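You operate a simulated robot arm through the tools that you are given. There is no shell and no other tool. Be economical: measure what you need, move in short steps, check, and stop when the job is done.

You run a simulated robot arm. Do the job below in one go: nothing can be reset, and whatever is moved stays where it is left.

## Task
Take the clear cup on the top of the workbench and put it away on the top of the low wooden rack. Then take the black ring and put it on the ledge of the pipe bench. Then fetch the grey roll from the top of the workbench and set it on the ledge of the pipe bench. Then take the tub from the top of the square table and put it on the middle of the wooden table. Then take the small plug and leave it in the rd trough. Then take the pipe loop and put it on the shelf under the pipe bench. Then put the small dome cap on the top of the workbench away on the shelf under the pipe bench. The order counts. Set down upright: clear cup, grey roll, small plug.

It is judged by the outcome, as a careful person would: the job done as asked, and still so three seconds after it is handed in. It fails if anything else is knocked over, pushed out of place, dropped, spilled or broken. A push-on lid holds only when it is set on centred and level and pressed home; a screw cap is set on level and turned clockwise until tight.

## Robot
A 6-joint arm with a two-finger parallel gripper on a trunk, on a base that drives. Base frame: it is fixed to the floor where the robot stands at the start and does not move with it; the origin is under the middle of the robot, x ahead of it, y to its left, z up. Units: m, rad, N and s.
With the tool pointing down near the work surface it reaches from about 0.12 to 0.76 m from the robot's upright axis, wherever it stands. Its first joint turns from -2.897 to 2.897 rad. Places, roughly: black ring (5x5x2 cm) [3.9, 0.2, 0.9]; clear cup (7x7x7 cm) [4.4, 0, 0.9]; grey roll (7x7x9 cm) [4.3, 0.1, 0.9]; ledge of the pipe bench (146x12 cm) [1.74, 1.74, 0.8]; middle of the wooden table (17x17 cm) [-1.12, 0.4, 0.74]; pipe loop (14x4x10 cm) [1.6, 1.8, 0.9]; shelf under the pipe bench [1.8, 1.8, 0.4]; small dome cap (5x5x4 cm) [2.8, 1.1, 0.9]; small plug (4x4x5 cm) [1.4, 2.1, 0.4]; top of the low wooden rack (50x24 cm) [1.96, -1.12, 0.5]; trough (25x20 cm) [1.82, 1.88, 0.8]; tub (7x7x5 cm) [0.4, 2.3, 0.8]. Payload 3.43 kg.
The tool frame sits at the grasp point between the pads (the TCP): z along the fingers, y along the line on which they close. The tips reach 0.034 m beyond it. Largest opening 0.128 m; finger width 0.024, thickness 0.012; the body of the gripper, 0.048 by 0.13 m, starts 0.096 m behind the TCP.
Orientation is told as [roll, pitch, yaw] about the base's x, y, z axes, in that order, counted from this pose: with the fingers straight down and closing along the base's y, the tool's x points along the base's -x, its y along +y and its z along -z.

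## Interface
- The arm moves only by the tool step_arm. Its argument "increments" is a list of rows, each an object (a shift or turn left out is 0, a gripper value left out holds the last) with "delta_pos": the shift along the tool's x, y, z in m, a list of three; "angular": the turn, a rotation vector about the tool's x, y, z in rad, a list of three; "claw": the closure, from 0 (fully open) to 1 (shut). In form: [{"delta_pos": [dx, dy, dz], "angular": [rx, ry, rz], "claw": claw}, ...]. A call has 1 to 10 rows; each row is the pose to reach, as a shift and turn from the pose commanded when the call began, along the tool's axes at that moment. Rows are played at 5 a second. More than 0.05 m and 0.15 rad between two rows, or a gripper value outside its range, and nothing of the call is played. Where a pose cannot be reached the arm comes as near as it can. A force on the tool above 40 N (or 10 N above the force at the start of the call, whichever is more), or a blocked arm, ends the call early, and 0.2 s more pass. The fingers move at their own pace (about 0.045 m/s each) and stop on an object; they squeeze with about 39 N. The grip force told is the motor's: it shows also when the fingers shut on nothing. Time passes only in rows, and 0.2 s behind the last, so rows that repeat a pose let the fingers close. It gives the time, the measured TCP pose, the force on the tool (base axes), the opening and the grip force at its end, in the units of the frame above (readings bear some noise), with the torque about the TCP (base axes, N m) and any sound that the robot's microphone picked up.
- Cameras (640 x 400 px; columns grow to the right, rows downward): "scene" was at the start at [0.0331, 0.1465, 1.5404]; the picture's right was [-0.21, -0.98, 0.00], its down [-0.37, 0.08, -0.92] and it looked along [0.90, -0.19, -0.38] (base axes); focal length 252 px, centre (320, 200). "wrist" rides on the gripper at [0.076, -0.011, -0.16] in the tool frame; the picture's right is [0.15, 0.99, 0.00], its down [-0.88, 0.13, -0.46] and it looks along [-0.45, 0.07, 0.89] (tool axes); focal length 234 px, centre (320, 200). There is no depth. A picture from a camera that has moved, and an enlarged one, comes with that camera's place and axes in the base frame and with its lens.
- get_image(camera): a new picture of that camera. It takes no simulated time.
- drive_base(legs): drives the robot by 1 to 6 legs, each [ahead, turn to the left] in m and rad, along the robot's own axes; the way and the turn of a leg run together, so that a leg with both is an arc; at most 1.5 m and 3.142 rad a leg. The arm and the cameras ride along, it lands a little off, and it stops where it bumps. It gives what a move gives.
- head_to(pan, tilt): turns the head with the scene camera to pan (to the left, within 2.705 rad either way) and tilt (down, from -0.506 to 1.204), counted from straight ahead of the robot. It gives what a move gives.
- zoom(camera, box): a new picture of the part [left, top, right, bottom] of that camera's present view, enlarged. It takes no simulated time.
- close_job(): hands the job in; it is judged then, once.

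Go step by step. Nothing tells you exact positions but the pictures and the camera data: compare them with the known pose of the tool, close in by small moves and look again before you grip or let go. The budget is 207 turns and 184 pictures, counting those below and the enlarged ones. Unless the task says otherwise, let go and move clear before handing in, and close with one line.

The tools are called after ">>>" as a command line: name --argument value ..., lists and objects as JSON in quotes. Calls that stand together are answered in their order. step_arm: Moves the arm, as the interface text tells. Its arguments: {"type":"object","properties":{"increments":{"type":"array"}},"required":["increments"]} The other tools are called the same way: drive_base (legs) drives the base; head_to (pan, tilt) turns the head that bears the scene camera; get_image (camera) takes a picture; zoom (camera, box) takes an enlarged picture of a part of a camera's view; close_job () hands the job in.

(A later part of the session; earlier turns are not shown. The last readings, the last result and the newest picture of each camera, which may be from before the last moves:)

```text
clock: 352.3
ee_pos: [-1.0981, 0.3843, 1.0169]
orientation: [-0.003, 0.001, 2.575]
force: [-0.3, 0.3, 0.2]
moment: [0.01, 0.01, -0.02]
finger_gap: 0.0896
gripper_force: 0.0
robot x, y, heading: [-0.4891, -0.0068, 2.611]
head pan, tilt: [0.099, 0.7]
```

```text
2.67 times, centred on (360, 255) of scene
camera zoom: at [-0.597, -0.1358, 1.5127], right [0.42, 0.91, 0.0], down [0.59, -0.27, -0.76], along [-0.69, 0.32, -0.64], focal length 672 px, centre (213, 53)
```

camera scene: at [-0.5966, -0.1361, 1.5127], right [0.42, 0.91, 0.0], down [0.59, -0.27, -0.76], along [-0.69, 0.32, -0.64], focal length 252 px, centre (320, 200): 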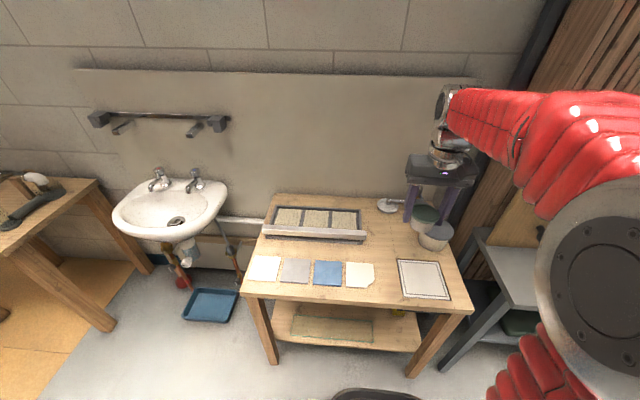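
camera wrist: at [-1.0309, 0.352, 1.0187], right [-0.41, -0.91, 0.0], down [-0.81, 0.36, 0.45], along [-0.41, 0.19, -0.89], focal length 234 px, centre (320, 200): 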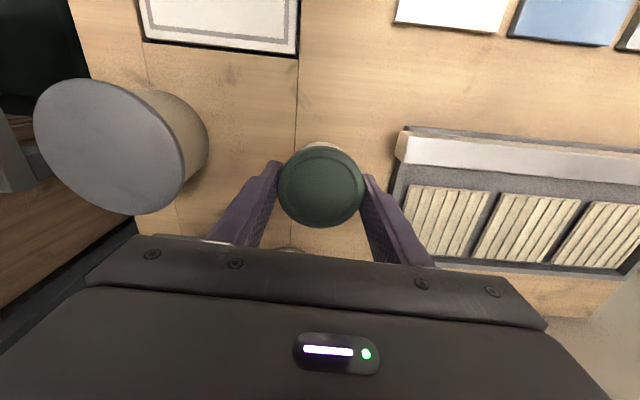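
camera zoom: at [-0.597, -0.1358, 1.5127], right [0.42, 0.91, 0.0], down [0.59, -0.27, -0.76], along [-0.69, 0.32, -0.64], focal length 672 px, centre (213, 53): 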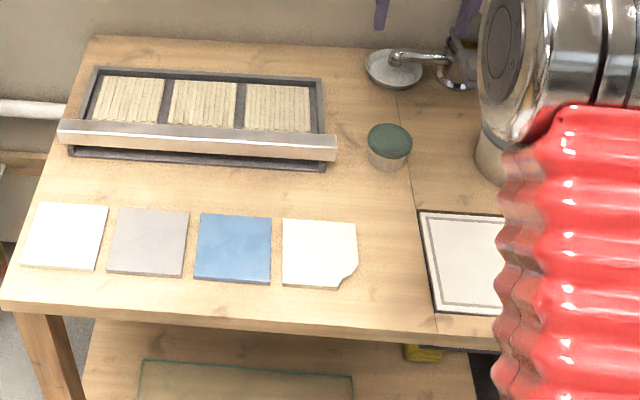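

The tub is set down in the middle. I retract and drive back to the pipe bench to find the small plug on its lower shelf.

>>> step_arm --increments '[{"delta_pos": [0.03, 0, -0.03], "claw": 0}, {"delta_pos": [0.06, 0, -0.06]}, {"delta_pos": [0.1, 0, -0.08]}, {"delta_pos": [0.145, 0, -0.08]}, {"delta_pos": [0.19, 0, -0.08]}, {"delta_pos": [0.23, 0, -0.08]}]'

>>> drive_base --legs '[[-0.25, 0], [0, -1.79], [1.1, 0], [1.02, 0], [0, 0.45]]'

>>> head_to --pan 0.0 --tilt 0.7

>>> get_image --camera "scene"

>>> zoom --camera "scene" --box '[160, 200, 480, 400]'

```text
clock: 353.7
ee_pos: [-0.9057, 0.2607, 1.0957]
orientation: [-0.002, 0.002, 2.574]
force: [0.5, -0.7, 0.8]
moment: [0.01, 0.0, -0.02]
finger_gap: 0.1279
gripper_force: 0.1
robot x, y, heading: [-0.4916, -0.0061, 2.61]
head pan, tilt: [0.099, 0.7]
```

```text
clock: 361.4
ee_pos: [0.0383, 0.2478, 1.0983]
orientation: [-0.001, 0.0, 0.892]
force: [-0.4, -0.2, 0.3]
moment: [0.01, 0.0, -0.01]
finger_gap: 0.128
gripper_force: 0.2
robot x, y, heading: [-0.3179, -0.1003, 0.941]
head pan, tilt: [0.099, 0.7]
stopped in leg 2: the robot was blocked; the commanded pose is now the measured one
```

```text
clock: 362.1
ee_pos: [0.0396, 0.2488, 1.0993]
orientation: [-0.002, 0.003, 0.893]
force: [-0.3, -0.2, -0.5]
moment: [0.0, 0.02, -0.02]
finger_gap: 0.1279
gripper_force: 0.0
robot x, y, heading: [-0.3213, -0.0987, 0.945]
head pan, tilt: [0.0, 0.7]
```

```text
81 pictures are left
camera scene: at [-0.4328, 0.0121, 1.5127], right [0.81, -0.59, 0.0], down [-0.38, -0.52, -0.76], along [0.45, 0.62, -0.64], focal length 252 px, centre (320, 200)
```

scene: 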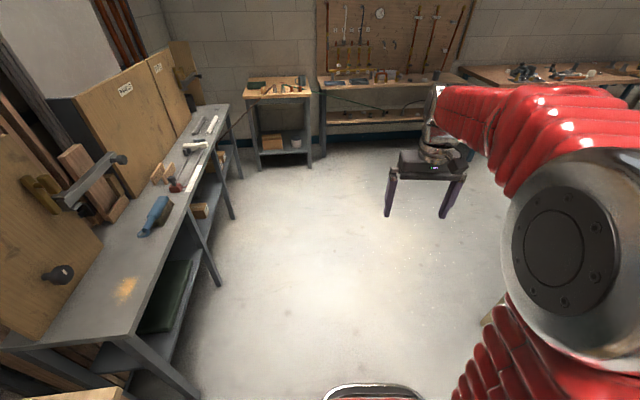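

```text
2.00 times, centred on (320, 300) of scene
camera zoom: at [-0.4328, 0.0121, 1.5127], right [0.81, -0.59, 0.0], down [-0.38, -0.52, -0.76], along [0.45, 0.62, -0.64], focal length 504 px, centre (320, 0)
```

zoom: 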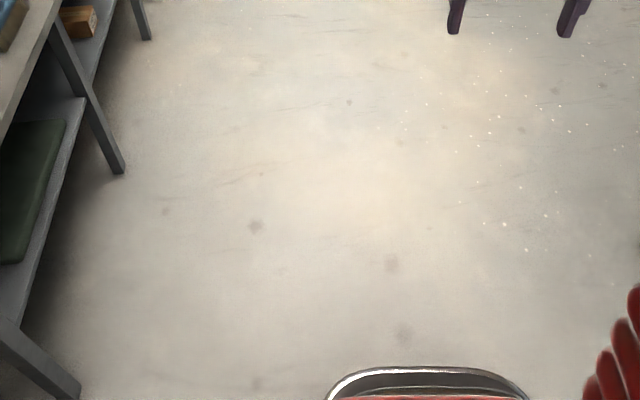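

Long turns seem to stall; nothing is near the base. I continue with the remaining small turn and the drive.

>>> drive_base --legs '[[0, -0.15], [1.1, 0], [1.02, 0], [0, 0.47]]'

>>> head_to --pan 0.0 --tilt 0.7

>>> get_image --camera "scene"

>>> zoom --camera "scene" --box '[160, 200, 480, 400]'

```text
clock: 378.4
ee_pos: [1.4328, 1.8037, 1.098]
orientation: [-0.003, 0.001, 1.191]
force: [-0.5, -0.1, -0.6]
moment: [-0.05, 0.0, -0.01]
finger_gap: 0.1279
gripper_force: 0.1
robot x, y, heading: [1.2066, 1.3579, 1.233]
head pan, tilt: [0.0, 0.7]
```

```text
clock: 379.0
ee_pos: [1.4335, 1.8029, 1.0995]
orientation: [-0.002, 0.002, 1.191]
force: [-0.5, -0.4, 0.6]
moment: [-0.01, 0.02, -0.02]
finger_gap: 0.1281
gripper_force: 0.1
robot x, y, heading: [1.2067, 1.357, 1.23]
head pan, tilt: [0.0, 0.7]
```

```text
79 pictures are left
camera scene: at [1.0663, 1.4343, 1.5127], right [0.94, -0.33, 0.0], down [-0.21, -0.61, -0.76], along [0.25, 0.72, -0.64], focal length 252 px, centre (320, 200)
```

scene: 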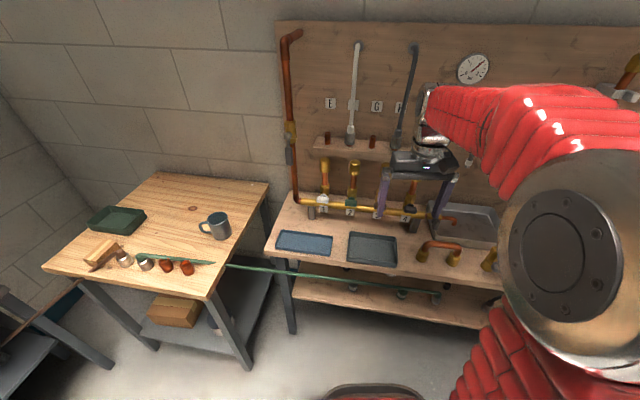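

```text
2.00 times, centred on (320, 300) of scene
camera zoom: at [1.0663, 1.4343, 1.5127], right [0.94, -0.33, 0.0], down [-0.21, -0.61, -0.76], along [0.25, 0.72, -0.64], focal length 504 px, centre (320, 0)
```

zoom: 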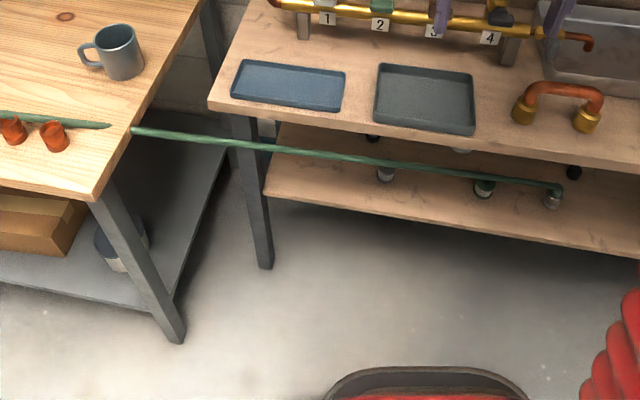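

The plug should be the dark piece deep on the lower shelf near (1.44,2.10), partly hidden by the deck. I'll lower the arm in front of the bench, pitch the tool, and look under with the wrist camera.

>>> step_arm --increments '[{"delta_pos": [0.045, 0, 0]}, {"delta_pos": [0.09, 0, 0]}, {"delta_pos": [0.13, 0, 0.02]}, {"delta_pos": [0.15, 0, 0.065]}, {"delta_pos": [0.15, 0, 0.115]}, {"delta_pos": [0.15, 0, 0.165]}, {"delta_pos": [0.15, 0, 0.215]}, {"delta_pos": [0.15, 0, 0.265]}, {"delta_pos": [0.15, 0, 0.315]}, {"delta_pos": [0.15, 0, 0.365]}]'

>>> step_arm --increments '[{"delta_pos": [0, 0, 0.03], "angular": [0, -0.13, 0]}, {"delta_pos": [0, 0, 0.06], "angular": [0, -0.26, 0]}, {"delta_pos": [0, 0, 0.09], "angular": [0, -0.39, 0]}, {"delta_pos": [0, 0, 0.12], "angular": [0, -0.52, 0]}, {"delta_pos": [0, 0, 0.15], "angular": [0, -0.65, 0]}, {"delta_pos": [0, 0, 0.18], "angular": [0, -0.785, 0]}]'

>>> get_image --camera "wrist"

>>> get_image --camera "scene"

```text
clock: 381.2
ee_pos: [1.3778, 1.6602, 0.7329]
orientation: [0.0, 0.0, 1.19]
force: [0.2, -0.8, -0.1]
moment: [0.02, -0.01, 0.01]
finger_gap: 0.1282
gripper_force: 0.0
robot x, y, heading: [1.2047, 1.3572, 1.234]
head pan, tilt: [0.0, 0.7]
```

```text
clock: 382.6
ee_pos: [1.3846, 1.6747, 0.5534]
orientation: [-0.013, -0.81, 1.2]
force: [-0.4, -1.2, -0.3]
moment: [0.02, 0.0, 0.01]
finger_gap: 0.1279
gripper_force: 0.1
out of reach, approached as far as the arm can: row 1, 2, 3, 4, 5
robot x, y, heading: [1.2064, 1.3563, 1.236]
head pan, tilt: [0.0, 0.7]
```

```text
77 pictures are left
camera wrist: at [1.3328, 1.513, 0.6085], right [-0.96, 0.27, -0.12], down [-0.03, 0.31, 0.95], along [0.29, 0.91, -0.29], focal length 234 px, centre (320, 200)
```

wrist: 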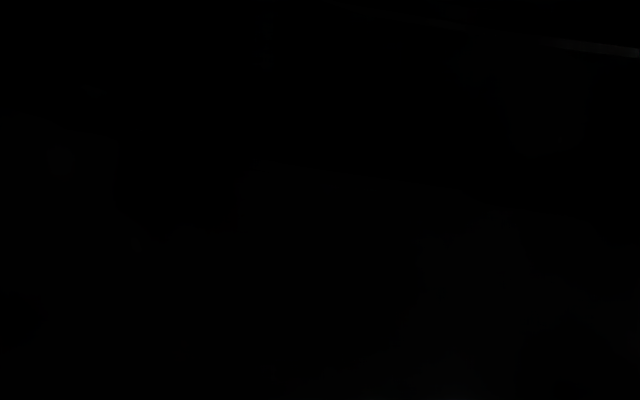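

```text
76 pictures are left
camera scene: at [1.0664, 1.4344, 1.5127], right [0.94, -0.33, 0.0], down [-0.21, -0.61, -0.76], along [0.25, 0.72, -0.64], focal length 252 px, centre (320, 200)
```

scene: 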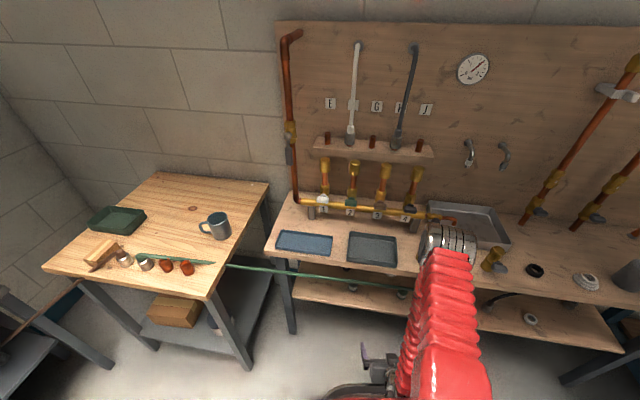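

The wrist view under the bench is nearly black; I try an enlarged view in case exposure differs.

>>> zoom --camera "wrist" --box '[160, 100, 480, 300]'

>>> head_to --pan -0.2 --tilt 0.9

>>> get_image --camera "scene"

```text
2.00 times, centred on (320, 200) of wrist
camera zoom: at [1.3328, 1.513, 0.6085], right [-0.96, 0.27, -0.12], down [-0.03, 0.31, 0.95], along [0.29, 0.91, -0.29], focal length 468 px, centre (320, 200)
```

zoom: 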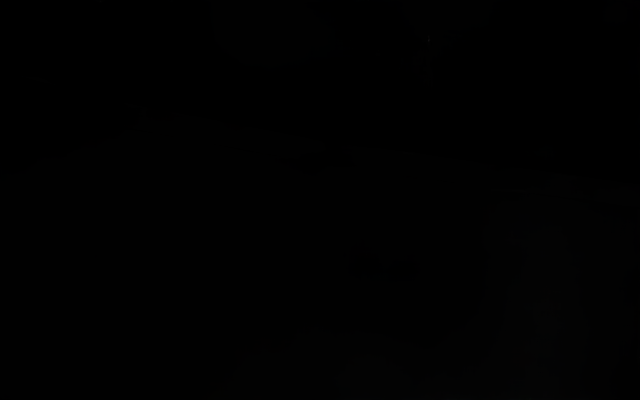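

```text
clock: 383.3
ee_pos: [1.3852, 1.6723, 0.5514]
orientation: [-0.013, -0.805, 1.199]
force: [0.0, 0.4, -0.3]
moment: [0.01, 0.02, -0.03]
finger_gap: 0.1283
gripper_force: 0.1
robot x, y, heading: [1.21, 1.3623, 1.232]
head pan, tilt: [-0.201, 0.901]
```

```text
74 pictures are left
camera scene: at [1.0769, 1.4191, 1.4966], right [0.86, -0.51, 0.0], down [-0.4, -0.67, -0.62], along [0.32, 0.53, -0.78], focal length 252 px, centre (320, 200)
```

scene: 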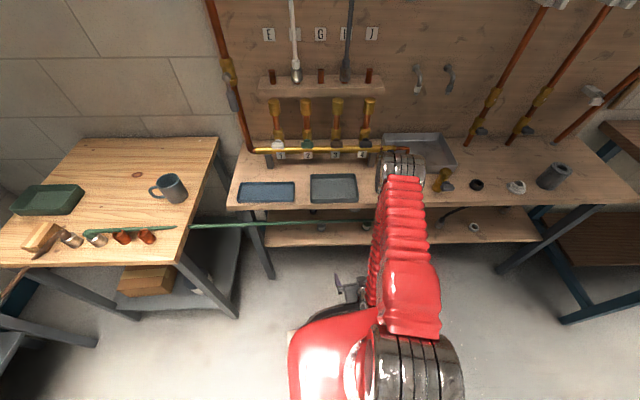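

The camera probably sits too close to the robot's own body. I back up 12 cm, then extend the arm forward and look again.

>>> drive_base --legs '[[-0.12, 0]]'

>>> get_image --camera "wrist"

```text
clock: 384.8
ee_pos: [1.3417, 1.557, 0.551]
orientation: [-0.01, -0.806, 1.2]
force: [0.0, 0.2, -0.1]
moment: [-0.04, 0.02, 0.01]
finger_gap: 0.128
gripper_force: 0.0
robot x, y, heading: [1.1662, 1.2441, 1.235]
head pan, tilt: [-0.201, 0.901]
```

```text
73 pictures are left
camera wrist: at [1.2909, 1.3959, 0.6075], right [-0.96, 0.27, -0.11], down [-0.02, 0.31, 0.95], along [0.29, 0.91, -0.29], focal length 234 px, centre (320, 200)
```

wrist: 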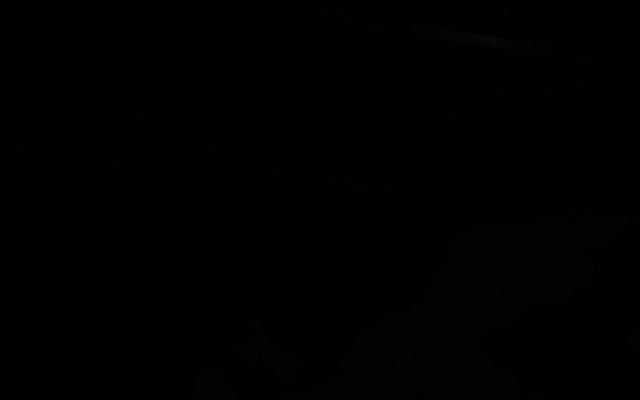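

>>> step_arm --increments '[{"delta_pos": [-0.029, 0, 0.03]}, {"delta_pos": [-0.058, 0, 0.06]}, {"delta_pos": [-0.087, 0, 0.09]}, {"delta_pos": [-0.116, 0, 0.12]}, {"delta_pos": [-0.145, 0, 0.15]}, {"delta_pos": [-0.173, 0, 0.18]}]'

>>> get_image --camera "wrist"

>>> get_image --camera "scene"

```text
clock: 386.2
ee_pos: [1.4371, 1.788, 0.5519]
orientation: [-0.012, -0.804, 1.198]
force: [-0.1, -0.2, 0.2]
moment: [-0.01, 0.01, -0.02]
finger_gap: 0.1279
gripper_force: 0.0
robot x, y, heading: [1.1674, 1.2412, 1.232]
head pan, tilt: [-0.201, 0.901]
```

```text
72 pictures are left
camera wrist: at [1.3843, 1.6284, 0.6083], right [-0.96, 0.27, -0.11], down [-0.02, 0.31, 0.95], along [0.29, 0.91, -0.29], focal length 234 px, centre (320, 200)
```

wrist: 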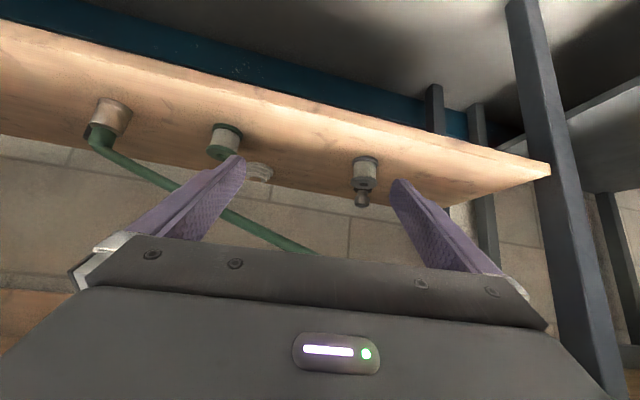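

```text
71 pictures are left
camera scene: at [1.036, 1.3032, 1.4965], right [0.86, -0.51, 0.0], down [-0.4, -0.67, -0.62], along [0.32, 0.53, -0.78], focal length 252 px, centre (320, 200)
```

scene: 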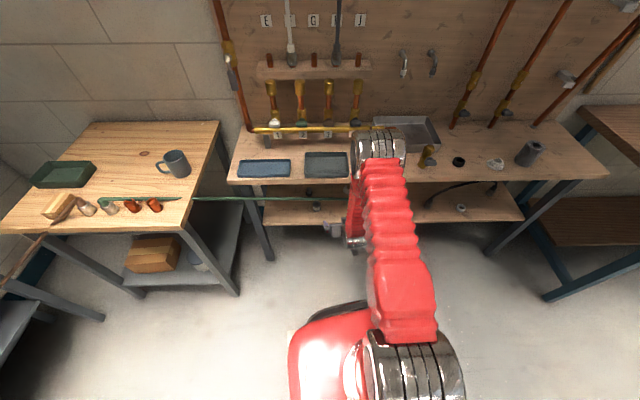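

Now visible (upside down): a fitting with a dark knob on the shelf straight ahead. I zoom in to identify it.

>>> zoom --camera "wrist" --box '[180, 80, 420, 240]'

>>> zoom --camera "scene" --box '[250, 160, 370, 240]'

```text
2.50 times, centred on (300, 160) of wrist
camera zoom: at [1.3843, 1.6284, 0.6083], right [-0.96, 0.27, -0.11], down [-0.02, 0.31, 0.95], along [0.29, 0.91, -0.29], focal length 585 px, centre (370, 300)
```

zoom: 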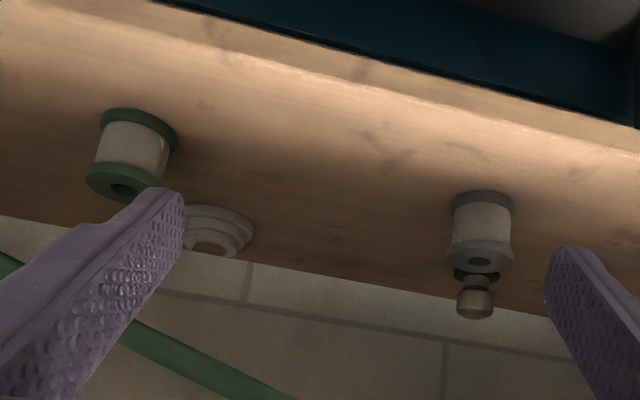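

```text
5.00 times, centred on (310, 200) of scene
camera zoom: at [1.036, 1.3032, 1.4965], right [0.86, -0.51, 0.0], down [-0.4, -0.67, -0.62], along [0.32, 0.53, -0.78], focal length 1259 px, centre (370, 200)
```

zoom: 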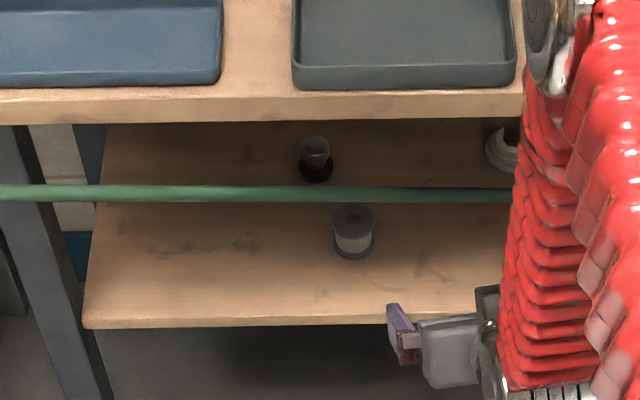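

The plug (black-based, taupe top) is at about (1.45,2.108), behind a spool; a green hose crosses in front at z≈0.61. I'll come in under the hose with the tool about 25° below horizontal; first a pre-position.

>>> step_arm --increments '[{"delta_pos": [0.017, 0.026, 0.018], "angular": [0, -0.0825, 0]}, {"delta_pos": [0.034, 0.052, 0.036], "angular": [0, -0.165, 0]}, {"delta_pos": [0.052, 0.078, 0.053], "angular": [0, -0.2475, 0]}, {"delta_pos": [0.069, 0.104, 0.071], "angular": [0, -0.33, 0]}, {"delta_pos": [0.069, 0.104, 0.071], "angular": [0, -0.33, 0]}]'

>>> get_image --camera "wrist"

>>> get_image --camera "scene"

```text
clock: 387.4
ee_pos: [1.3412, 1.8301, 0.4523]
orientation: [-0.017, -1.134, 1.209]
force: [0.2, 0.5, -0.6]
moment: [0.02, 0.03, -0.01]
finger_gap: 0.1278
gripper_force: 0.0
robot x, y, heading: [1.1662, 1.2413, 1.233]
head pan, tilt: [-0.201, 0.901]
```

```text
68 pictures are left
camera wrist: at [1.2852, 1.6615, 0.451], right [-0.94, 0.31, -0.14], down [-0.14, 0.01, 0.99], along [0.31, 0.95, 0.03], focal length 234 px, centre (320, 200)
```

wrist: 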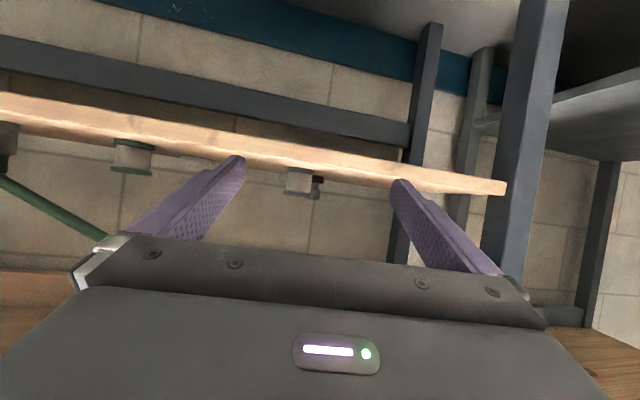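

```text
67 pictures are left
camera scene: at [1.036, 1.3033, 1.4965], right [0.86, -0.51, 0.0], down [-0.4, -0.67, -0.62], along [0.32, 0.53, -0.78], focal length 252 px, centre (320, 200)
```

scene: 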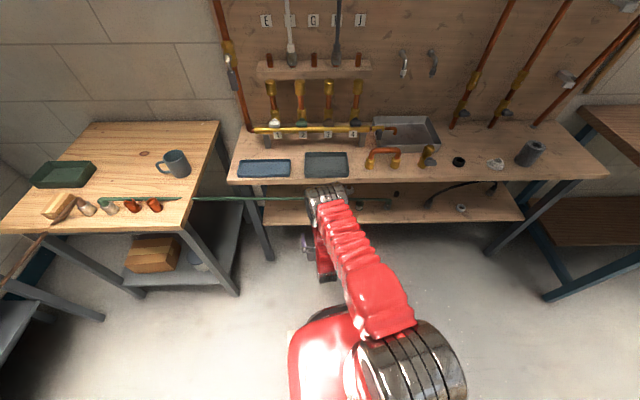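

Better: approach at yaw ≈1.0 from the left, where the hose is higher and the spool can be passed on its left side. I re-position accordingly.

>>> step_arm --increments '[{"delta_pos": [-0.0025, 0.039, 0.005], "angular": [0.057, 0, 0.029], "claw": 0.3}, {"delta_pos": [-0.005, 0.078, 0.0105], "angular": [0.114, 0, 0.058]}, {"delta_pos": [-0.0075, 0.117, 0.016], "angular": [0.172, 0, 0.088]}, {"delta_pos": [-0.0075, 0.117, 0.016], "angular": [0.172, 0, 0.088]}]'

>>> get_image --camera "wrist"

>>> get_image --camera "scene"

```text
clock: 388.4
ee_pos: [1.237, 1.8896, 0.4528]
orientation: [-0.002, -1.134, 0.997]
force: [0.3, 0.3, 0.7]
moment: [-0.01, 0.0, 0.0]
finger_gap: 0.0897
gripper_force: 0.1
robot x, y, heading: [1.1668, 1.2408, 1.232]
head pan, tilt: [-0.201, 0.901]
```

```text
66 pictures are left
camera wrist: at [1.1512, 1.7342, 0.4499], right [-0.86, 0.48, -0.13], down [-0.13, 0.04, 0.99], along [0.49, 0.87, 0.03], focal length 234 px, centre (320, 200)
```

wrist: 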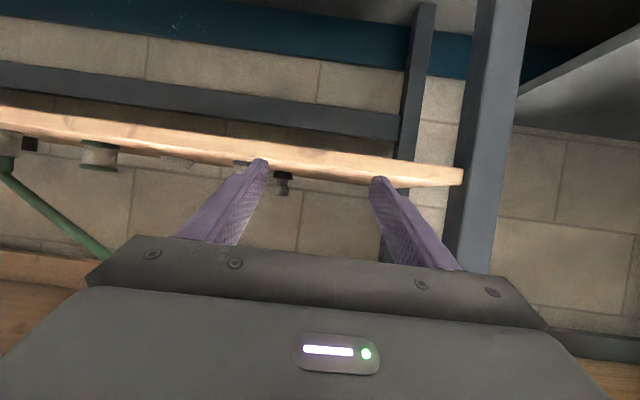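

```text
65 pictures are left
camera scene: at [1.036, 1.3033, 1.4965], right [0.86, -0.51, 0.0], down [-0.4, -0.67, -0.62], along [0.32, 0.53, -0.78], focal length 252 px, centre (320, 200)
```

scene: 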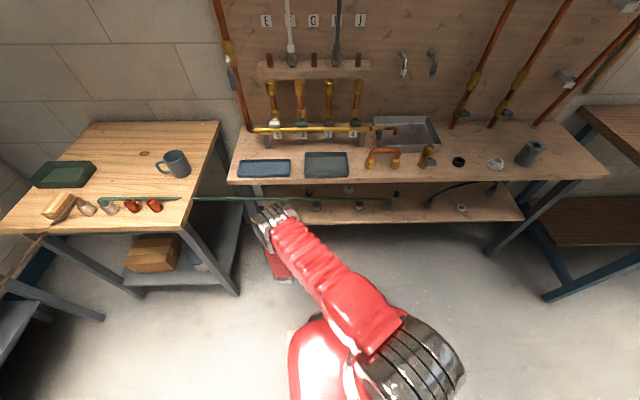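

The plug is confirmed at (1.45,2.106), z 0.41–0.46. I advance 20 cm along the offset line under the hose.

>>> step_arm --increments '[{"delta_pos": [-0.017, 0, 0.036]}, {"delta_pos": [-0.034, 0, 0.072]}, {"delta_pos": [-0.051, 0, 0.108]}, {"delta_pos": [-0.068, 0, 0.145]}, {"delta_pos": [-0.085, 0, 0.181]}]'

>>> get_image --camera "wrist"

>>> zoom --camera "scene" --box '[180, 140, 420, 290]'

```text
clock: 389.6
ee_pos: [1.3492, 2.0582, 0.4546]
orientation: [-0.002, -1.135, 1.001]
force: [-0.3, -0.2, 0.0]
moment: [0.0, 0.03, 0.0]
finger_gap: 0.0896
gripper_force: 0.1
robot x, y, heading: [1.1679, 1.2425, 1.233]
head pan, tilt: [-0.201, 0.901]
```

```text
64 pictures are left
camera wrist: at [1.2617, 1.9024, 0.452], right [-0.86, 0.48, -0.13], down [-0.13, 0.04, 0.99], along [0.48, 0.87, 0.03], focal length 234 px, centre (320, 200)
```

wrist: 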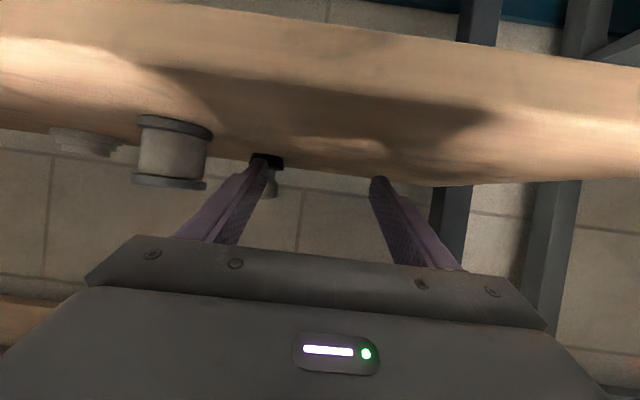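

```text
2.67 times, centred on (300, 215) of scene
camera zoom: at [1.0361, 1.3034, 1.4965], right [0.86, -0.51, 0.0], down [-0.4, -0.67, -0.62], along [0.32, 0.53, -0.78], focal length 672 px, centre (373, 160)
```

zoom: 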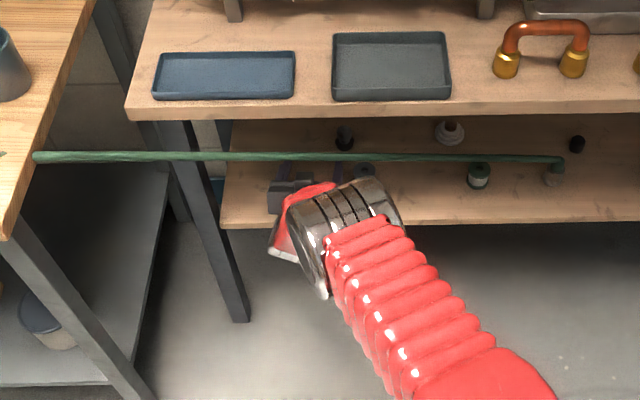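

>>> step_arm --increments '[{"delta_pos": [-0.015, 0, 0.032]}, {"delta_pos": [-0.03, 0, 0.064]}, {"delta_pos": [-0.042, 0, 0.09]}]'

>>> get_image --camera "wrist"

>>> zoom --camera "scene" --box '[180, 140, 420, 290]'

```text
clock: 390.1
ee_pos: [1.3712, 2.0955, 0.448]
orientation: [-0.046, -1.115, 1.038]
force: [-9.4, -17.1, 21.1]
moment: [0.53, 0.71, 0.87]
finger_gap: 0.0874
gripper_force: 0.1
out of reach, approached as far as the arm can: row 2
robot x, y, heading: [1.166, 1.241, 1.234]
head pan, tilt: [-0.201, 0.901]
stopped in row 2: the force on the tool passed its limit at 461 N (the readings are from after the stop); the commanded pose is now the measured one
```

```text
62 pictures are left
camera wrist: at [1.284, 1.9398, 0.4489], right [-0.86, 0.48, -0.15], down [-0.14, 0.06, 0.99], along [0.49, 0.87, 0.01], focal length 234 px, centre (320, 200)
```

wrist: 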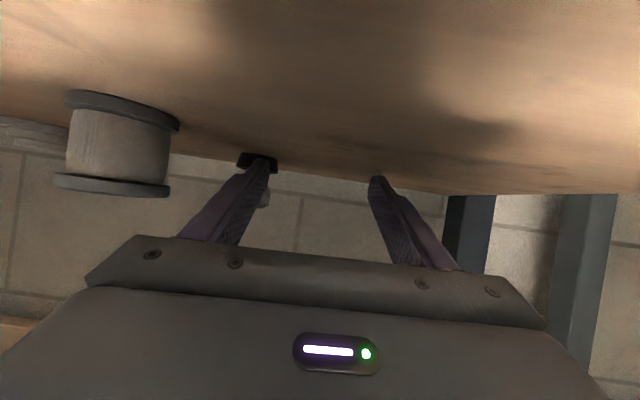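

```text
2.67 times, centred on (300, 215) of scene
camera zoom: at [1.0355, 1.3018, 1.4965], right [0.86, -0.51, 0.0], down [-0.4, -0.67, -0.62], along [0.32, 0.53, -0.78], focal length 672 px, centre (373, 160)
```

zoom: 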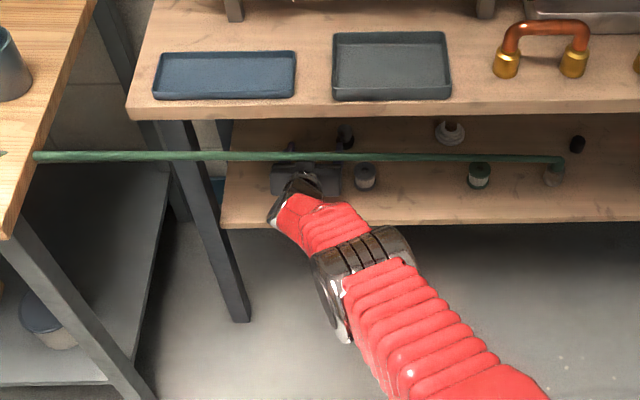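

The arm is at its reach limit and bumped; objects still look in place. I back the hand out 10 cm, correct its attitude, and will bring the base closer.

>>> step_arm --increments '[{"delta_pos": [0.004, 0, -0.02]}, {"delta_pos": [0.013, 0, -0.047], "angular": [-0.012, -0.019, 0.017]}, {"delta_pos": [0.028, 0, -0.075], "angular": [-0.012, -0.019, 0.017]}, {"delta_pos": [0.04, 0, -0.093], "angular": [-0.012, -0.019, 0.017]}, {"delta_pos": [0.055, 0, -0.125], "angular": [-0.012, -0.019, 0.017]}]'

>>> zoom --camera "scene" --box '[180, 140, 420, 290]'

```text
clock: 391.3
ee_pos: [1.2964, 1.9785, 0.4502]
orientation: [-0.001, -1.13, 0.999]
force: [-0.6, 0.0, 0.2]
moment: [-0.03, 0.01, -0.03]
finger_gap: 0.0897
gripper_force: 0.0
robot x, y, heading: [1.1672, 1.2445, 1.231]
head pan, tilt: [-0.201, 0.901]
```

```text
2.67 times, centred on (300, 215) of scene
camera zoom: at [1.0359, 1.3033, 1.4965], right [0.86, -0.51, 0.0], down [-0.4, -0.67, -0.62], along [0.32, 0.53, -0.78], focal length 672 px, centre (373, 160)
```

zoom: 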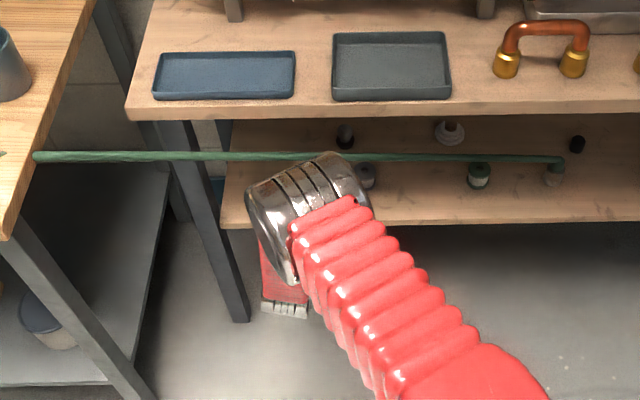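

>>> drive_base --legs '[[0.1, 0]]'

>>> get_image --camera "wrist"

>>> zoom --camera "scene" --box '[180, 140, 420, 290]'

```text
clock: 392.6
ee_pos: [1.3292, 2.0733, 0.4501]
orientation: [-0.004, -1.128, 1.0]
force: [-0.2, 1.0, -0.3]
moment: [-0.01, 0.01, 0.0]
finger_gap: 0.0896
gripper_force: 0.0
robot x, y, heading: [1.2005, 1.3355, 1.229]
head pan, tilt: [-0.201, 0.901]
```

```text
59 pictures are left
camera wrist: at [1.2428, 1.9171, 0.4497], right [-0.86, 0.48, -0.13], down [-0.13, 0.04, 0.99], along [0.49, 0.87, 0.03], focal length 234 px, centre (320, 200)
```

wrist: 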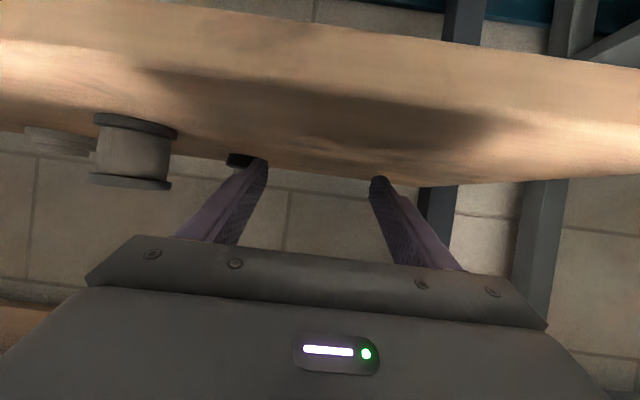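

```text
2.67 times, centred on (300, 215) of scene
camera zoom: at [1.069, 1.3972, 1.4965], right [0.86, -0.51, 0.0], down [-0.4, -0.67, -0.62], along [0.32, 0.53, -0.78], focal length 672 px, centre (373, 160)
```

zoom: 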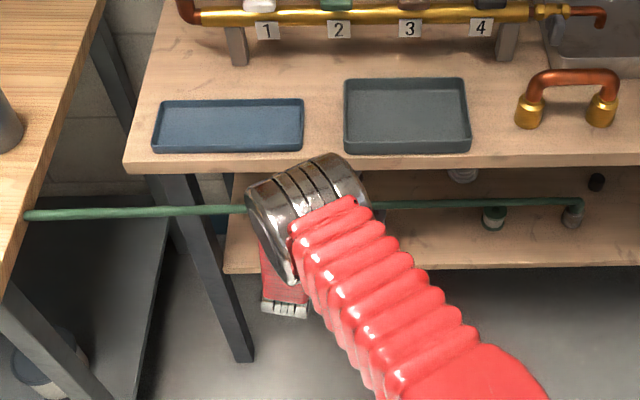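

The plug must be entered with the fingers straddling it, passing over the spool's edge with a dip at the end. I back off, shift right in line with the plug at a higher level, and advance partway.

>>> step_arm --increments '[{"delta_pos": [0.0102, 0, -0.045]}, {"delta_pos": [-0.0007, 0, -0.092]}, {"delta_pos": [-0.0098, -0.043, -0.0964]}, {"delta_pos": [-0.0098, -0.087, -0.0964]}, {"delta_pos": [-0.0281, -0.087, -0.0576]}, {"delta_pos": [-0.0364, -0.087, -0.0282]}]'

>>> get_image --camera "wrist"

>>> zoom --camera "scene" --box '[180, 140, 420, 290]'

```text
clock: 394.0
ee_pos: [1.398, 2.018, 0.4967]
orientation: [-0.006, -1.129, 1.0]
force: [0.2, 0.0, 0.0]
moment: [-0.01, -0.02, 0.02]
finger_gap: 0.0893
gripper_force: 0.1
robot x, y, heading: [1.1988, 1.336, 1.232]
head pan, tilt: [-0.201, 0.901]
```

```text
57 pictures are left
camera wrist: at [1.3106, 1.8623, 0.4948], right [-0.86, 0.48, -0.13], down [-0.13, 0.04, 0.99], along [0.49, 0.87, 0.03], focal length 234 px, centre (320, 200)
```

wrist: 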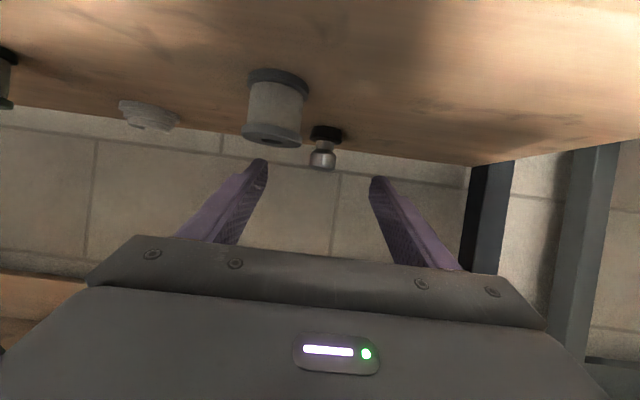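

```text
2.67 times, centred on (300, 215) of scene
camera zoom: at [1.069, 1.397, 1.4965], right [0.86, -0.51, 0.0], down [-0.4, -0.67, -0.62], along [0.32, 0.53, -0.78], focal length 672 px, centre (373, 160)
```

zoom: 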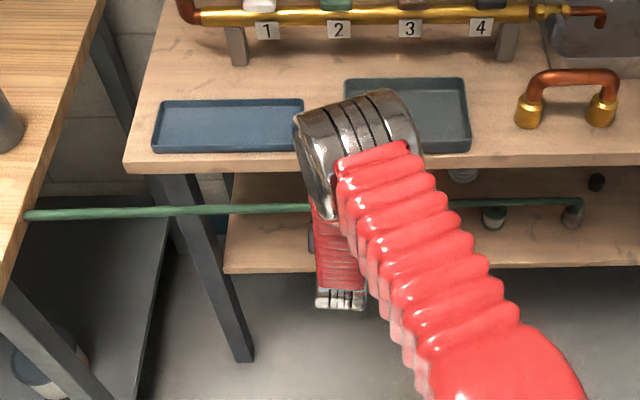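

The plug is centred ahead, spool clear below the right finger. I advance and dip to the plug.

>>> step_arm --increments '[{"delta_pos": [-0.0035, 0, 0.0426]}, {"delta_pos": [-0.0049, 0, 0.0806]}, {"delta_pos": [-0.0059, 0, 0.1155]}]'

>>> get_image --camera "wrist"

```text
clock: 394.8
ee_pos: [1.4546, 2.1064, 0.4496]
orientation: [-0.003, -1.128, 1.001]
force: [0.2, 0.9, -0.7]
moment: [-0.03, 0.02, -0.02]
finger_gap: 0.0895
gripper_force: 0.2
robot x, y, heading: [1.1992, 1.3366, 1.236]
head pan, tilt: [-0.201, 0.901]
```

```text
55 pictures are left
camera wrist: at [1.3691, 1.9512, 0.4505], right [-0.86, 0.48, -0.13], down [-0.13, 0.04, 0.99], along [0.49, 0.87, 0.03], focal length 234 px, centre (320, 200)
```

wrist: 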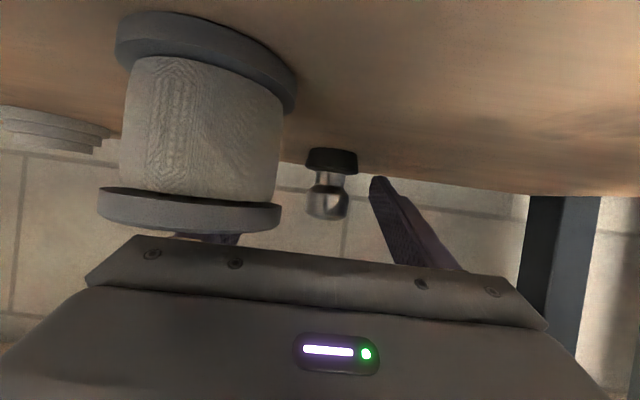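

>>> step_arm --increments '[{"delta_pos": [-0.004, 0.007, -0.002], "claw": 0.5}, {"delta_pos": [-0.004, 0.007, -0.002], "claw": 0.7}, {"delta_pos": [-0.004, 0.007, -0.002], "claw": 0.85}, {"delta_pos": [-0.004, 0.007, -0.002], "claw": 0.88}, {"delta_pos": [-0.004, 0.007, -0.002], "claw": 0.88}, {"delta_pos": [-0.004, 0.007, -0.002], "claw": 0.88}]'

>>> get_image --camera "wrist"

```text
clock: 396.2
ee_pos: [1.4497, 2.1114, 0.4561]
orientation: [-0.002, -1.129, 0.999]
force: [1.9, -0.1, 1.3]
moment: [0.03, -0.03, -0.04]
finger_gap: 0.03
gripper_force: 38.2
robot x, y, heading: [1.1957, 1.3336, 1.232]
head pan, tilt: [-0.201, 0.901]
```

```text
54 pictures are left
camera wrist: at [1.3632, 1.9552, 0.4559], right [-0.86, 0.48, -0.13], down [-0.13, 0.04, 0.99], along [0.49, 0.87, 0.03], focal length 234 px, centre (320, 200)
```

wrist: 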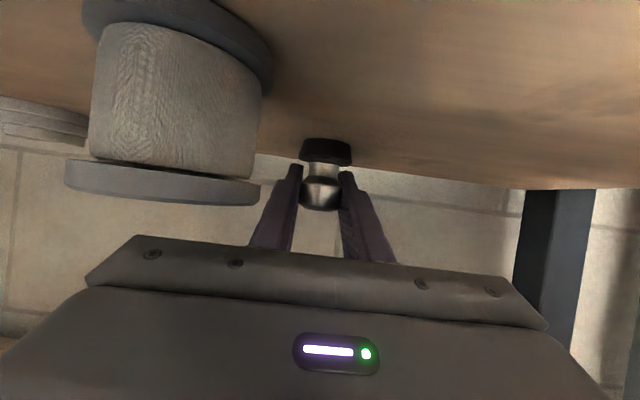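

The plug is gripped. I lift slightly, shift left past the spool and withdraw under the hose.

>>> step_arm --increments '[{"delta_pos": [-0.0136, 0, -0.0064]}, {"delta_pos": [-0.0136, 0.045, -0.0064]}, {"delta_pos": [0.0056, 0.045, -0.0471]}, {"delta_pos": [0.0248, 0.045, -0.0878]}, {"delta_pos": [0.044, 0.045, -0.1284]}, {"delta_pos": [0.0633, 0.045, -0.169]}, {"delta_pos": [0.0825, 0.045, -0.2098]}, {"delta_pos": [0.1017, 0.045, -0.2505]}, {"delta_pos": [0.1209, 0.045, -0.2912]}]'

>>> get_image --camera "wrist"

>>> get_image --camera "scene"

```text
clock: 398.2
ee_pos: [1.241, 1.8743, 0.4686]
orientation: [-0.002, -1.13, 1.001]
force: [0.3, 0.2, -0.9]
moment: [0.04, 0.04, -0.03]
finger_gap: 0.0299
gripper_force: 38.8
robot x, y, heading: [1.1992, 1.337, 1.233]
head pan, tilt: [-0.201, 0.901]
```

```text
53 pictures are left
camera wrist: at [1.1537, 1.7186, 0.469], right [-0.86, 0.48, -0.13], down [-0.13, 0.04, 0.99], along [0.49, 0.87, 0.03], focal length 234 px, centre (320, 200)
```

wrist: 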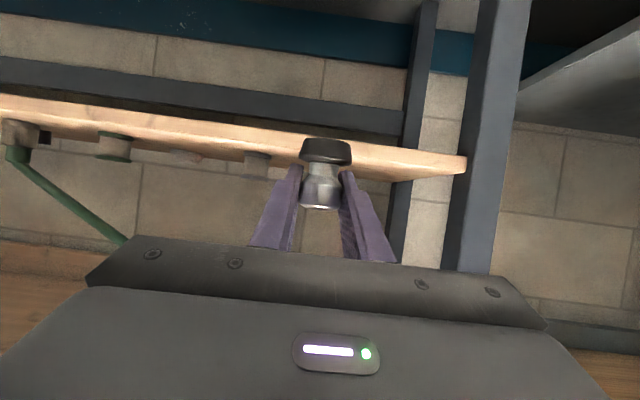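

```text
52 pictures are left
camera scene: at [1.0689, 1.3972, 1.4965], right [0.86, -0.51, 0.0], down [-0.4, -0.67, -0.62], along [0.32, 0.53, -0.78], focal length 252 px, centre (320, 200)
```

scene: 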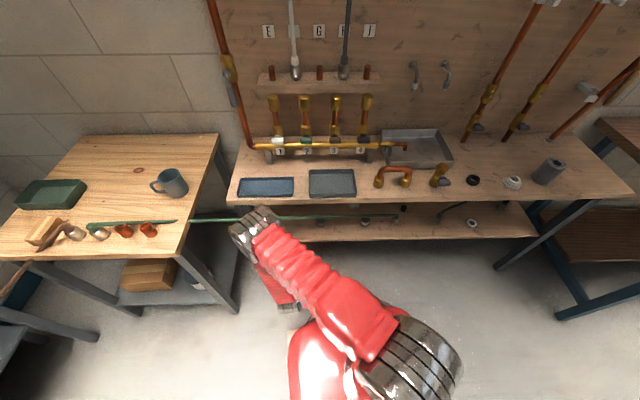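

The plug is out, upright in the tilted hand. I back the base away, raise the arm, and drive toward the trough.

>>> drive_base --legs '[[-0.33, 0]]'

>>> step_arm --increments '[{"delta_pos": [-0.0434, 0, -0.0205]}, {"delta_pos": [-0.0868, 0, -0.041]}, {"delta_pos": [-0.1302, 0, -0.0615]}, {"delta_pos": [-0.1736, 0, -0.082]}, {"delta_pos": [-0.217, 0, -0.1025]}, {"delta_pos": [-0.2604, 0, -0.123]}, {"delta_pos": [-0.3038, 0, -0.1435]}, {"delta_pos": [-0.3472, 0, -0.164]}, {"delta_pos": [-0.3906, 0, -0.1845]}, {"delta_pos": [-0.434, 0, -0.205]}]'

>>> drive_base --legs '[[0, -1.16], [0.53, 0], [0, 1.16]]'

>>> head_to --pan 0.1 --tilt 0.7

>>> get_image --camera "scene"

```text
clock: 400.9
ee_pos: [1.1333, 1.5668, 0.4699]
orientation: [-0.004, -1.128, 0.999]
force: [-0.2, 0.1, -0.3]
moment: [0.02, 0.0, 0.0]
finger_gap: 0.03
gripper_force: 39.4
robot x, y, heading: [1.0894, 1.0268, 1.228]
head pan, tilt: [-0.201, 0.901]
```

```text
clock: 403.1
ee_pos: [1.1306, 1.5665, 0.9506]
orientation: [-0.005, -1.127, 0.999]
force: [-0.8, -0.1, 0.1]
moment: [0.02, 0.0, 0.03]
finger_gap: 0.03
gripper_force: 39.2
robot x, y, heading: [1.0881, 1.0308, 1.229]
head pan, tilt: [-0.201, 0.901]
```

```text
clock: 415.3
ee_pos: [1.6698, 1.6033, 0.9495]
orientation: [-0.004, -1.13, 0.983]
force: [0.1, 0.8, -1.3]
moment: [0.03, 0.01, -0.02]
finger_gap: 0.0298
gripper_force: 39.4
robot x, y, heading: [1.6397, 1.0587, 1.218]
head pan, tilt: [-0.201, 0.901]
```

```text
clock: 416.1
ee_pos: [1.6697, 1.6023, 0.9505]
orientation: [-0.005, -1.13, 0.985]
force: [1.1, -0.7, -1.2]
moment: [0.0, 0.01, -0.04]
finger_gap: 0.0298
gripper_force: 38.7
robot x, y, heading: [1.6434, 1.0631, 1.214]
head pan, tilt: [0.099, 0.7]
```

```text
51 pictures are left
camera scene: at [1.4945, 1.1395, 1.5126], right [0.97, -0.26, 0.0], down [-0.17, -0.62, -0.76], along [0.2, 0.74, -0.64], focal length 252 px, centre (320, 200)
```

scene: 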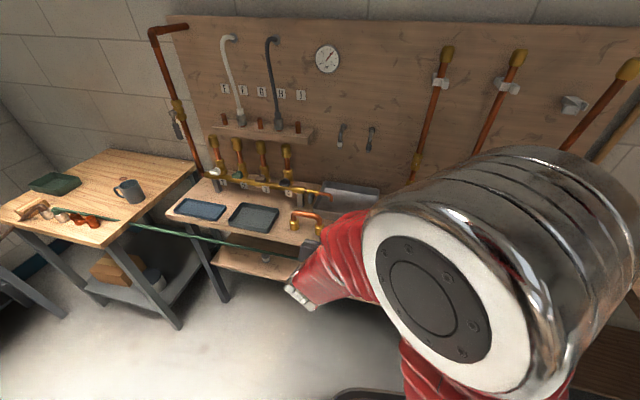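

I carry the plug over the trough's right half, turning slightly.

>>> step_arm --increments '[{"delta_pos": [-0.027, 0, -0.0128]}, {"delta_pos": [-0.046, -0.004, 0.026], "angular": [-0.034, 0, -0.016]}, {"delta_pos": [-0.066, -0.009, 0.068], "angular": [-0.068, 0, -0.032]}, {"delta_pos": [-0.085, -0.013, 0.11], "angular": [-0.1, 0, -0.048]}, {"delta_pos": [-0.105, -0.018, 0.151], "angular": [-0.135, 0, -0.064]}, {"delta_pos": [-0.124, -0.022, 0.192], "angular": [-0.17, 0, -0.08]}, {"delta_pos": [-0.144, -0.027, 0.234], "angular": [-0.204, 0, -0.096]}, {"delta_pos": [-0.163, -0.031, 0.275], "angular": [-0.237, 0, -0.112]}, {"delta_pos": [-0.163, -0.031, 0.275], "angular": [-0.237, 0, -0.112]}]'

>>> get_image --camera "wrist"

>>> get_image --camera "scene"

```text
clock: 418.1
ee_pos: [1.8728, 1.8507, 0.9785]
orientation: [-0.005, -1.128, 1.248]
force: [-0.2, 0.1, -1.4]
moment: [0.01, -0.03, 0.01]
finger_gap: 0.0298
gripper_force: 38.8
robot x, y, heading: [1.6423, 1.06, 1.217]
head pan, tilt: [0.099, 0.7]
```

```text
50 pictures are left
camera wrist: at [1.8262, 1.6789, 0.9788], right [-0.96, 0.26, -0.13], down [-0.14, 0.01, 0.99], along [0.26, 0.97, 0.03], focal length 234 px, centre (320, 200)
```

wrist: 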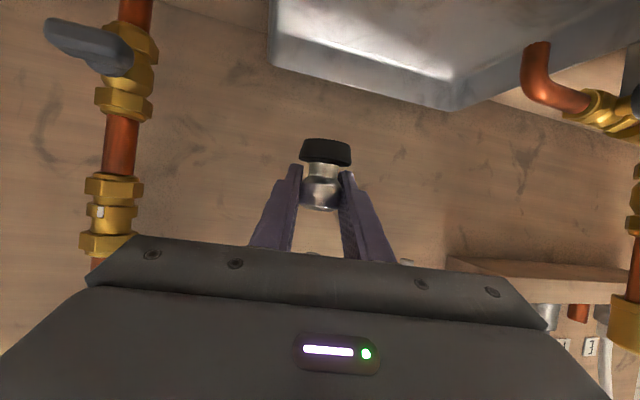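

```text
49 pictures are left
camera scene: at [1.4946, 1.1398, 1.5127], right [0.97, -0.26, 0.0], down [-0.16, -0.62, -0.76], along [0.2, 0.74, -0.64], focal length 252 px, centre (320, 200)
```

scene: 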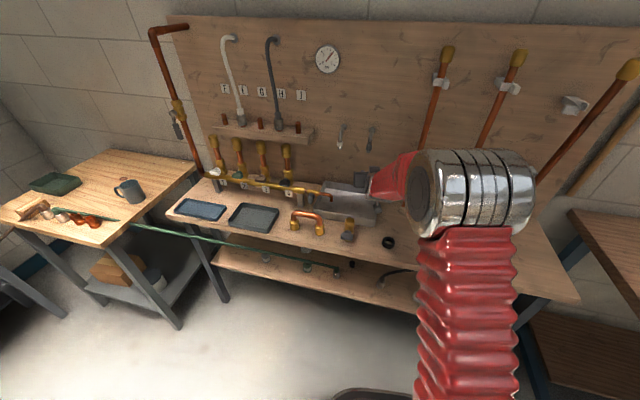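

>>> zoom --camera "scene" --box '[280, 150, 440, 270]'

```text
3.33 times, centred on (360, 210) of scene
camera zoom: at [1.4946, 1.1398, 1.5127], right [0.97, -0.26, 0.0], down [-0.16, -0.62, -0.76], along [0.2, 0.74, -0.64], focal length 839 px, centre (187, 167)
```

zoom: 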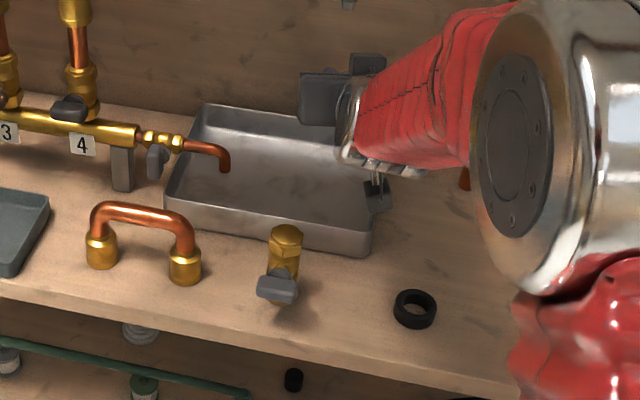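

The plug's drop point is well inside the trough's right half. I descend.

>>> step_arm --increments '[{"delta_pos": [0.0316, 0, 0.015]}, {"delta_pos": [0.0633, 0, 0.03]}, {"delta_pos": [0.0904, 0, 0.0427]}]'

>>> get_image --camera "wrist"

>>> zoom --camera "scene" --box '[280, 150, 440, 270]'

```text
clock: 418.9
ee_pos: [1.8699, 1.8504, 0.8803]
orientation: [-0.002, -1.131, 1.245]
force: [0.0, 0.7, -0.3]
moment: [0.01, -0.04, -0.04]
finger_gap: 0.0297
gripper_force: 39.7
robot x, y, heading: [1.6449, 1.0568, 1.211]
head pan, tilt: [0.099, 0.7]
```

```text
47 pictures are left
camera wrist: at [1.8253, 1.6787, 0.8791], right [-0.96, 0.26, -0.13], down [-0.14, 0.01, 0.99], along [0.26, 0.97, 0.03], focal length 234 px, centre (320, 200)
```

wrist: 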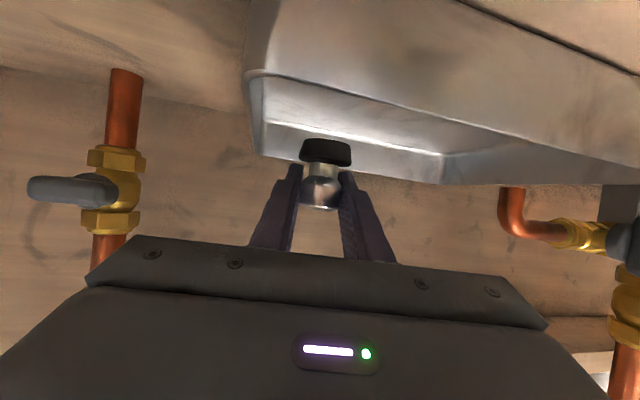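

```text
3.33 times, centred on (360, 210) of scene
camera zoom: at [1.4946, 1.1398, 1.5127], right [0.97, -0.26, 0.0], down [-0.16, -0.62, -0.76], along [0.2, 0.74, -0.64], focal length 839 px, centre (187, 167)
```

zoom: 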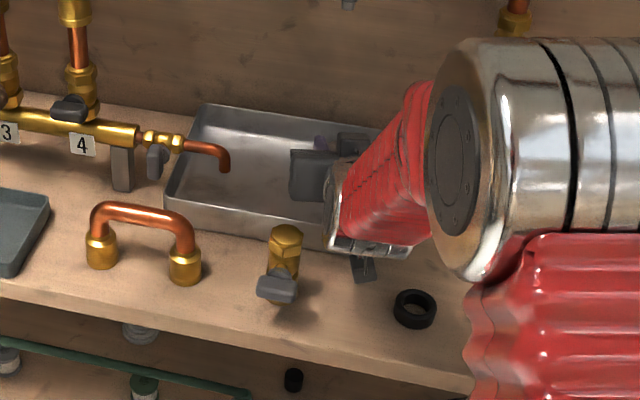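

>>> step_arm --increments '[{"delta_pos": [0.0036, 0, 0.0017]}, {"delta_pos": [0.0072, 0, 0.0034]}, {"delta_pos": [0.0108, 0, 0.0051]}]'

>>> step_arm --increments '[{"delta_pos": [0.0027, 0, 0.0013]}, {"delta_pos": [0.0054, 0, 0.0026]}]'

```text
clock: 419.7
ee_pos: [1.8715, 1.8486, 0.8673]
orientation: [-0.004, -1.13, 1.246]
force: [-0.3, 0.0, -0.8]
moment: [-0.01, -0.03, 0.0]
finger_gap: 0.0298
gripper_force: 39.3
robot x, y, heading: [1.6436, 1.0573, 1.213]
head pan, tilt: [0.099, 0.7]
```

```text
clock: 420.3
ee_pos: [1.8713, 1.851, 0.8617]
orientation: [-0.006, -1.129, 1.246]
force: [-0.7, -0.3, -0.4]
moment: [0.02, -0.01, -0.01]
finger_gap: 0.0299
gripper_force: 39.2
robot x, y, heading: [1.6423, 1.0589, 1.211]
head pan, tilt: [0.099, 0.7]
```

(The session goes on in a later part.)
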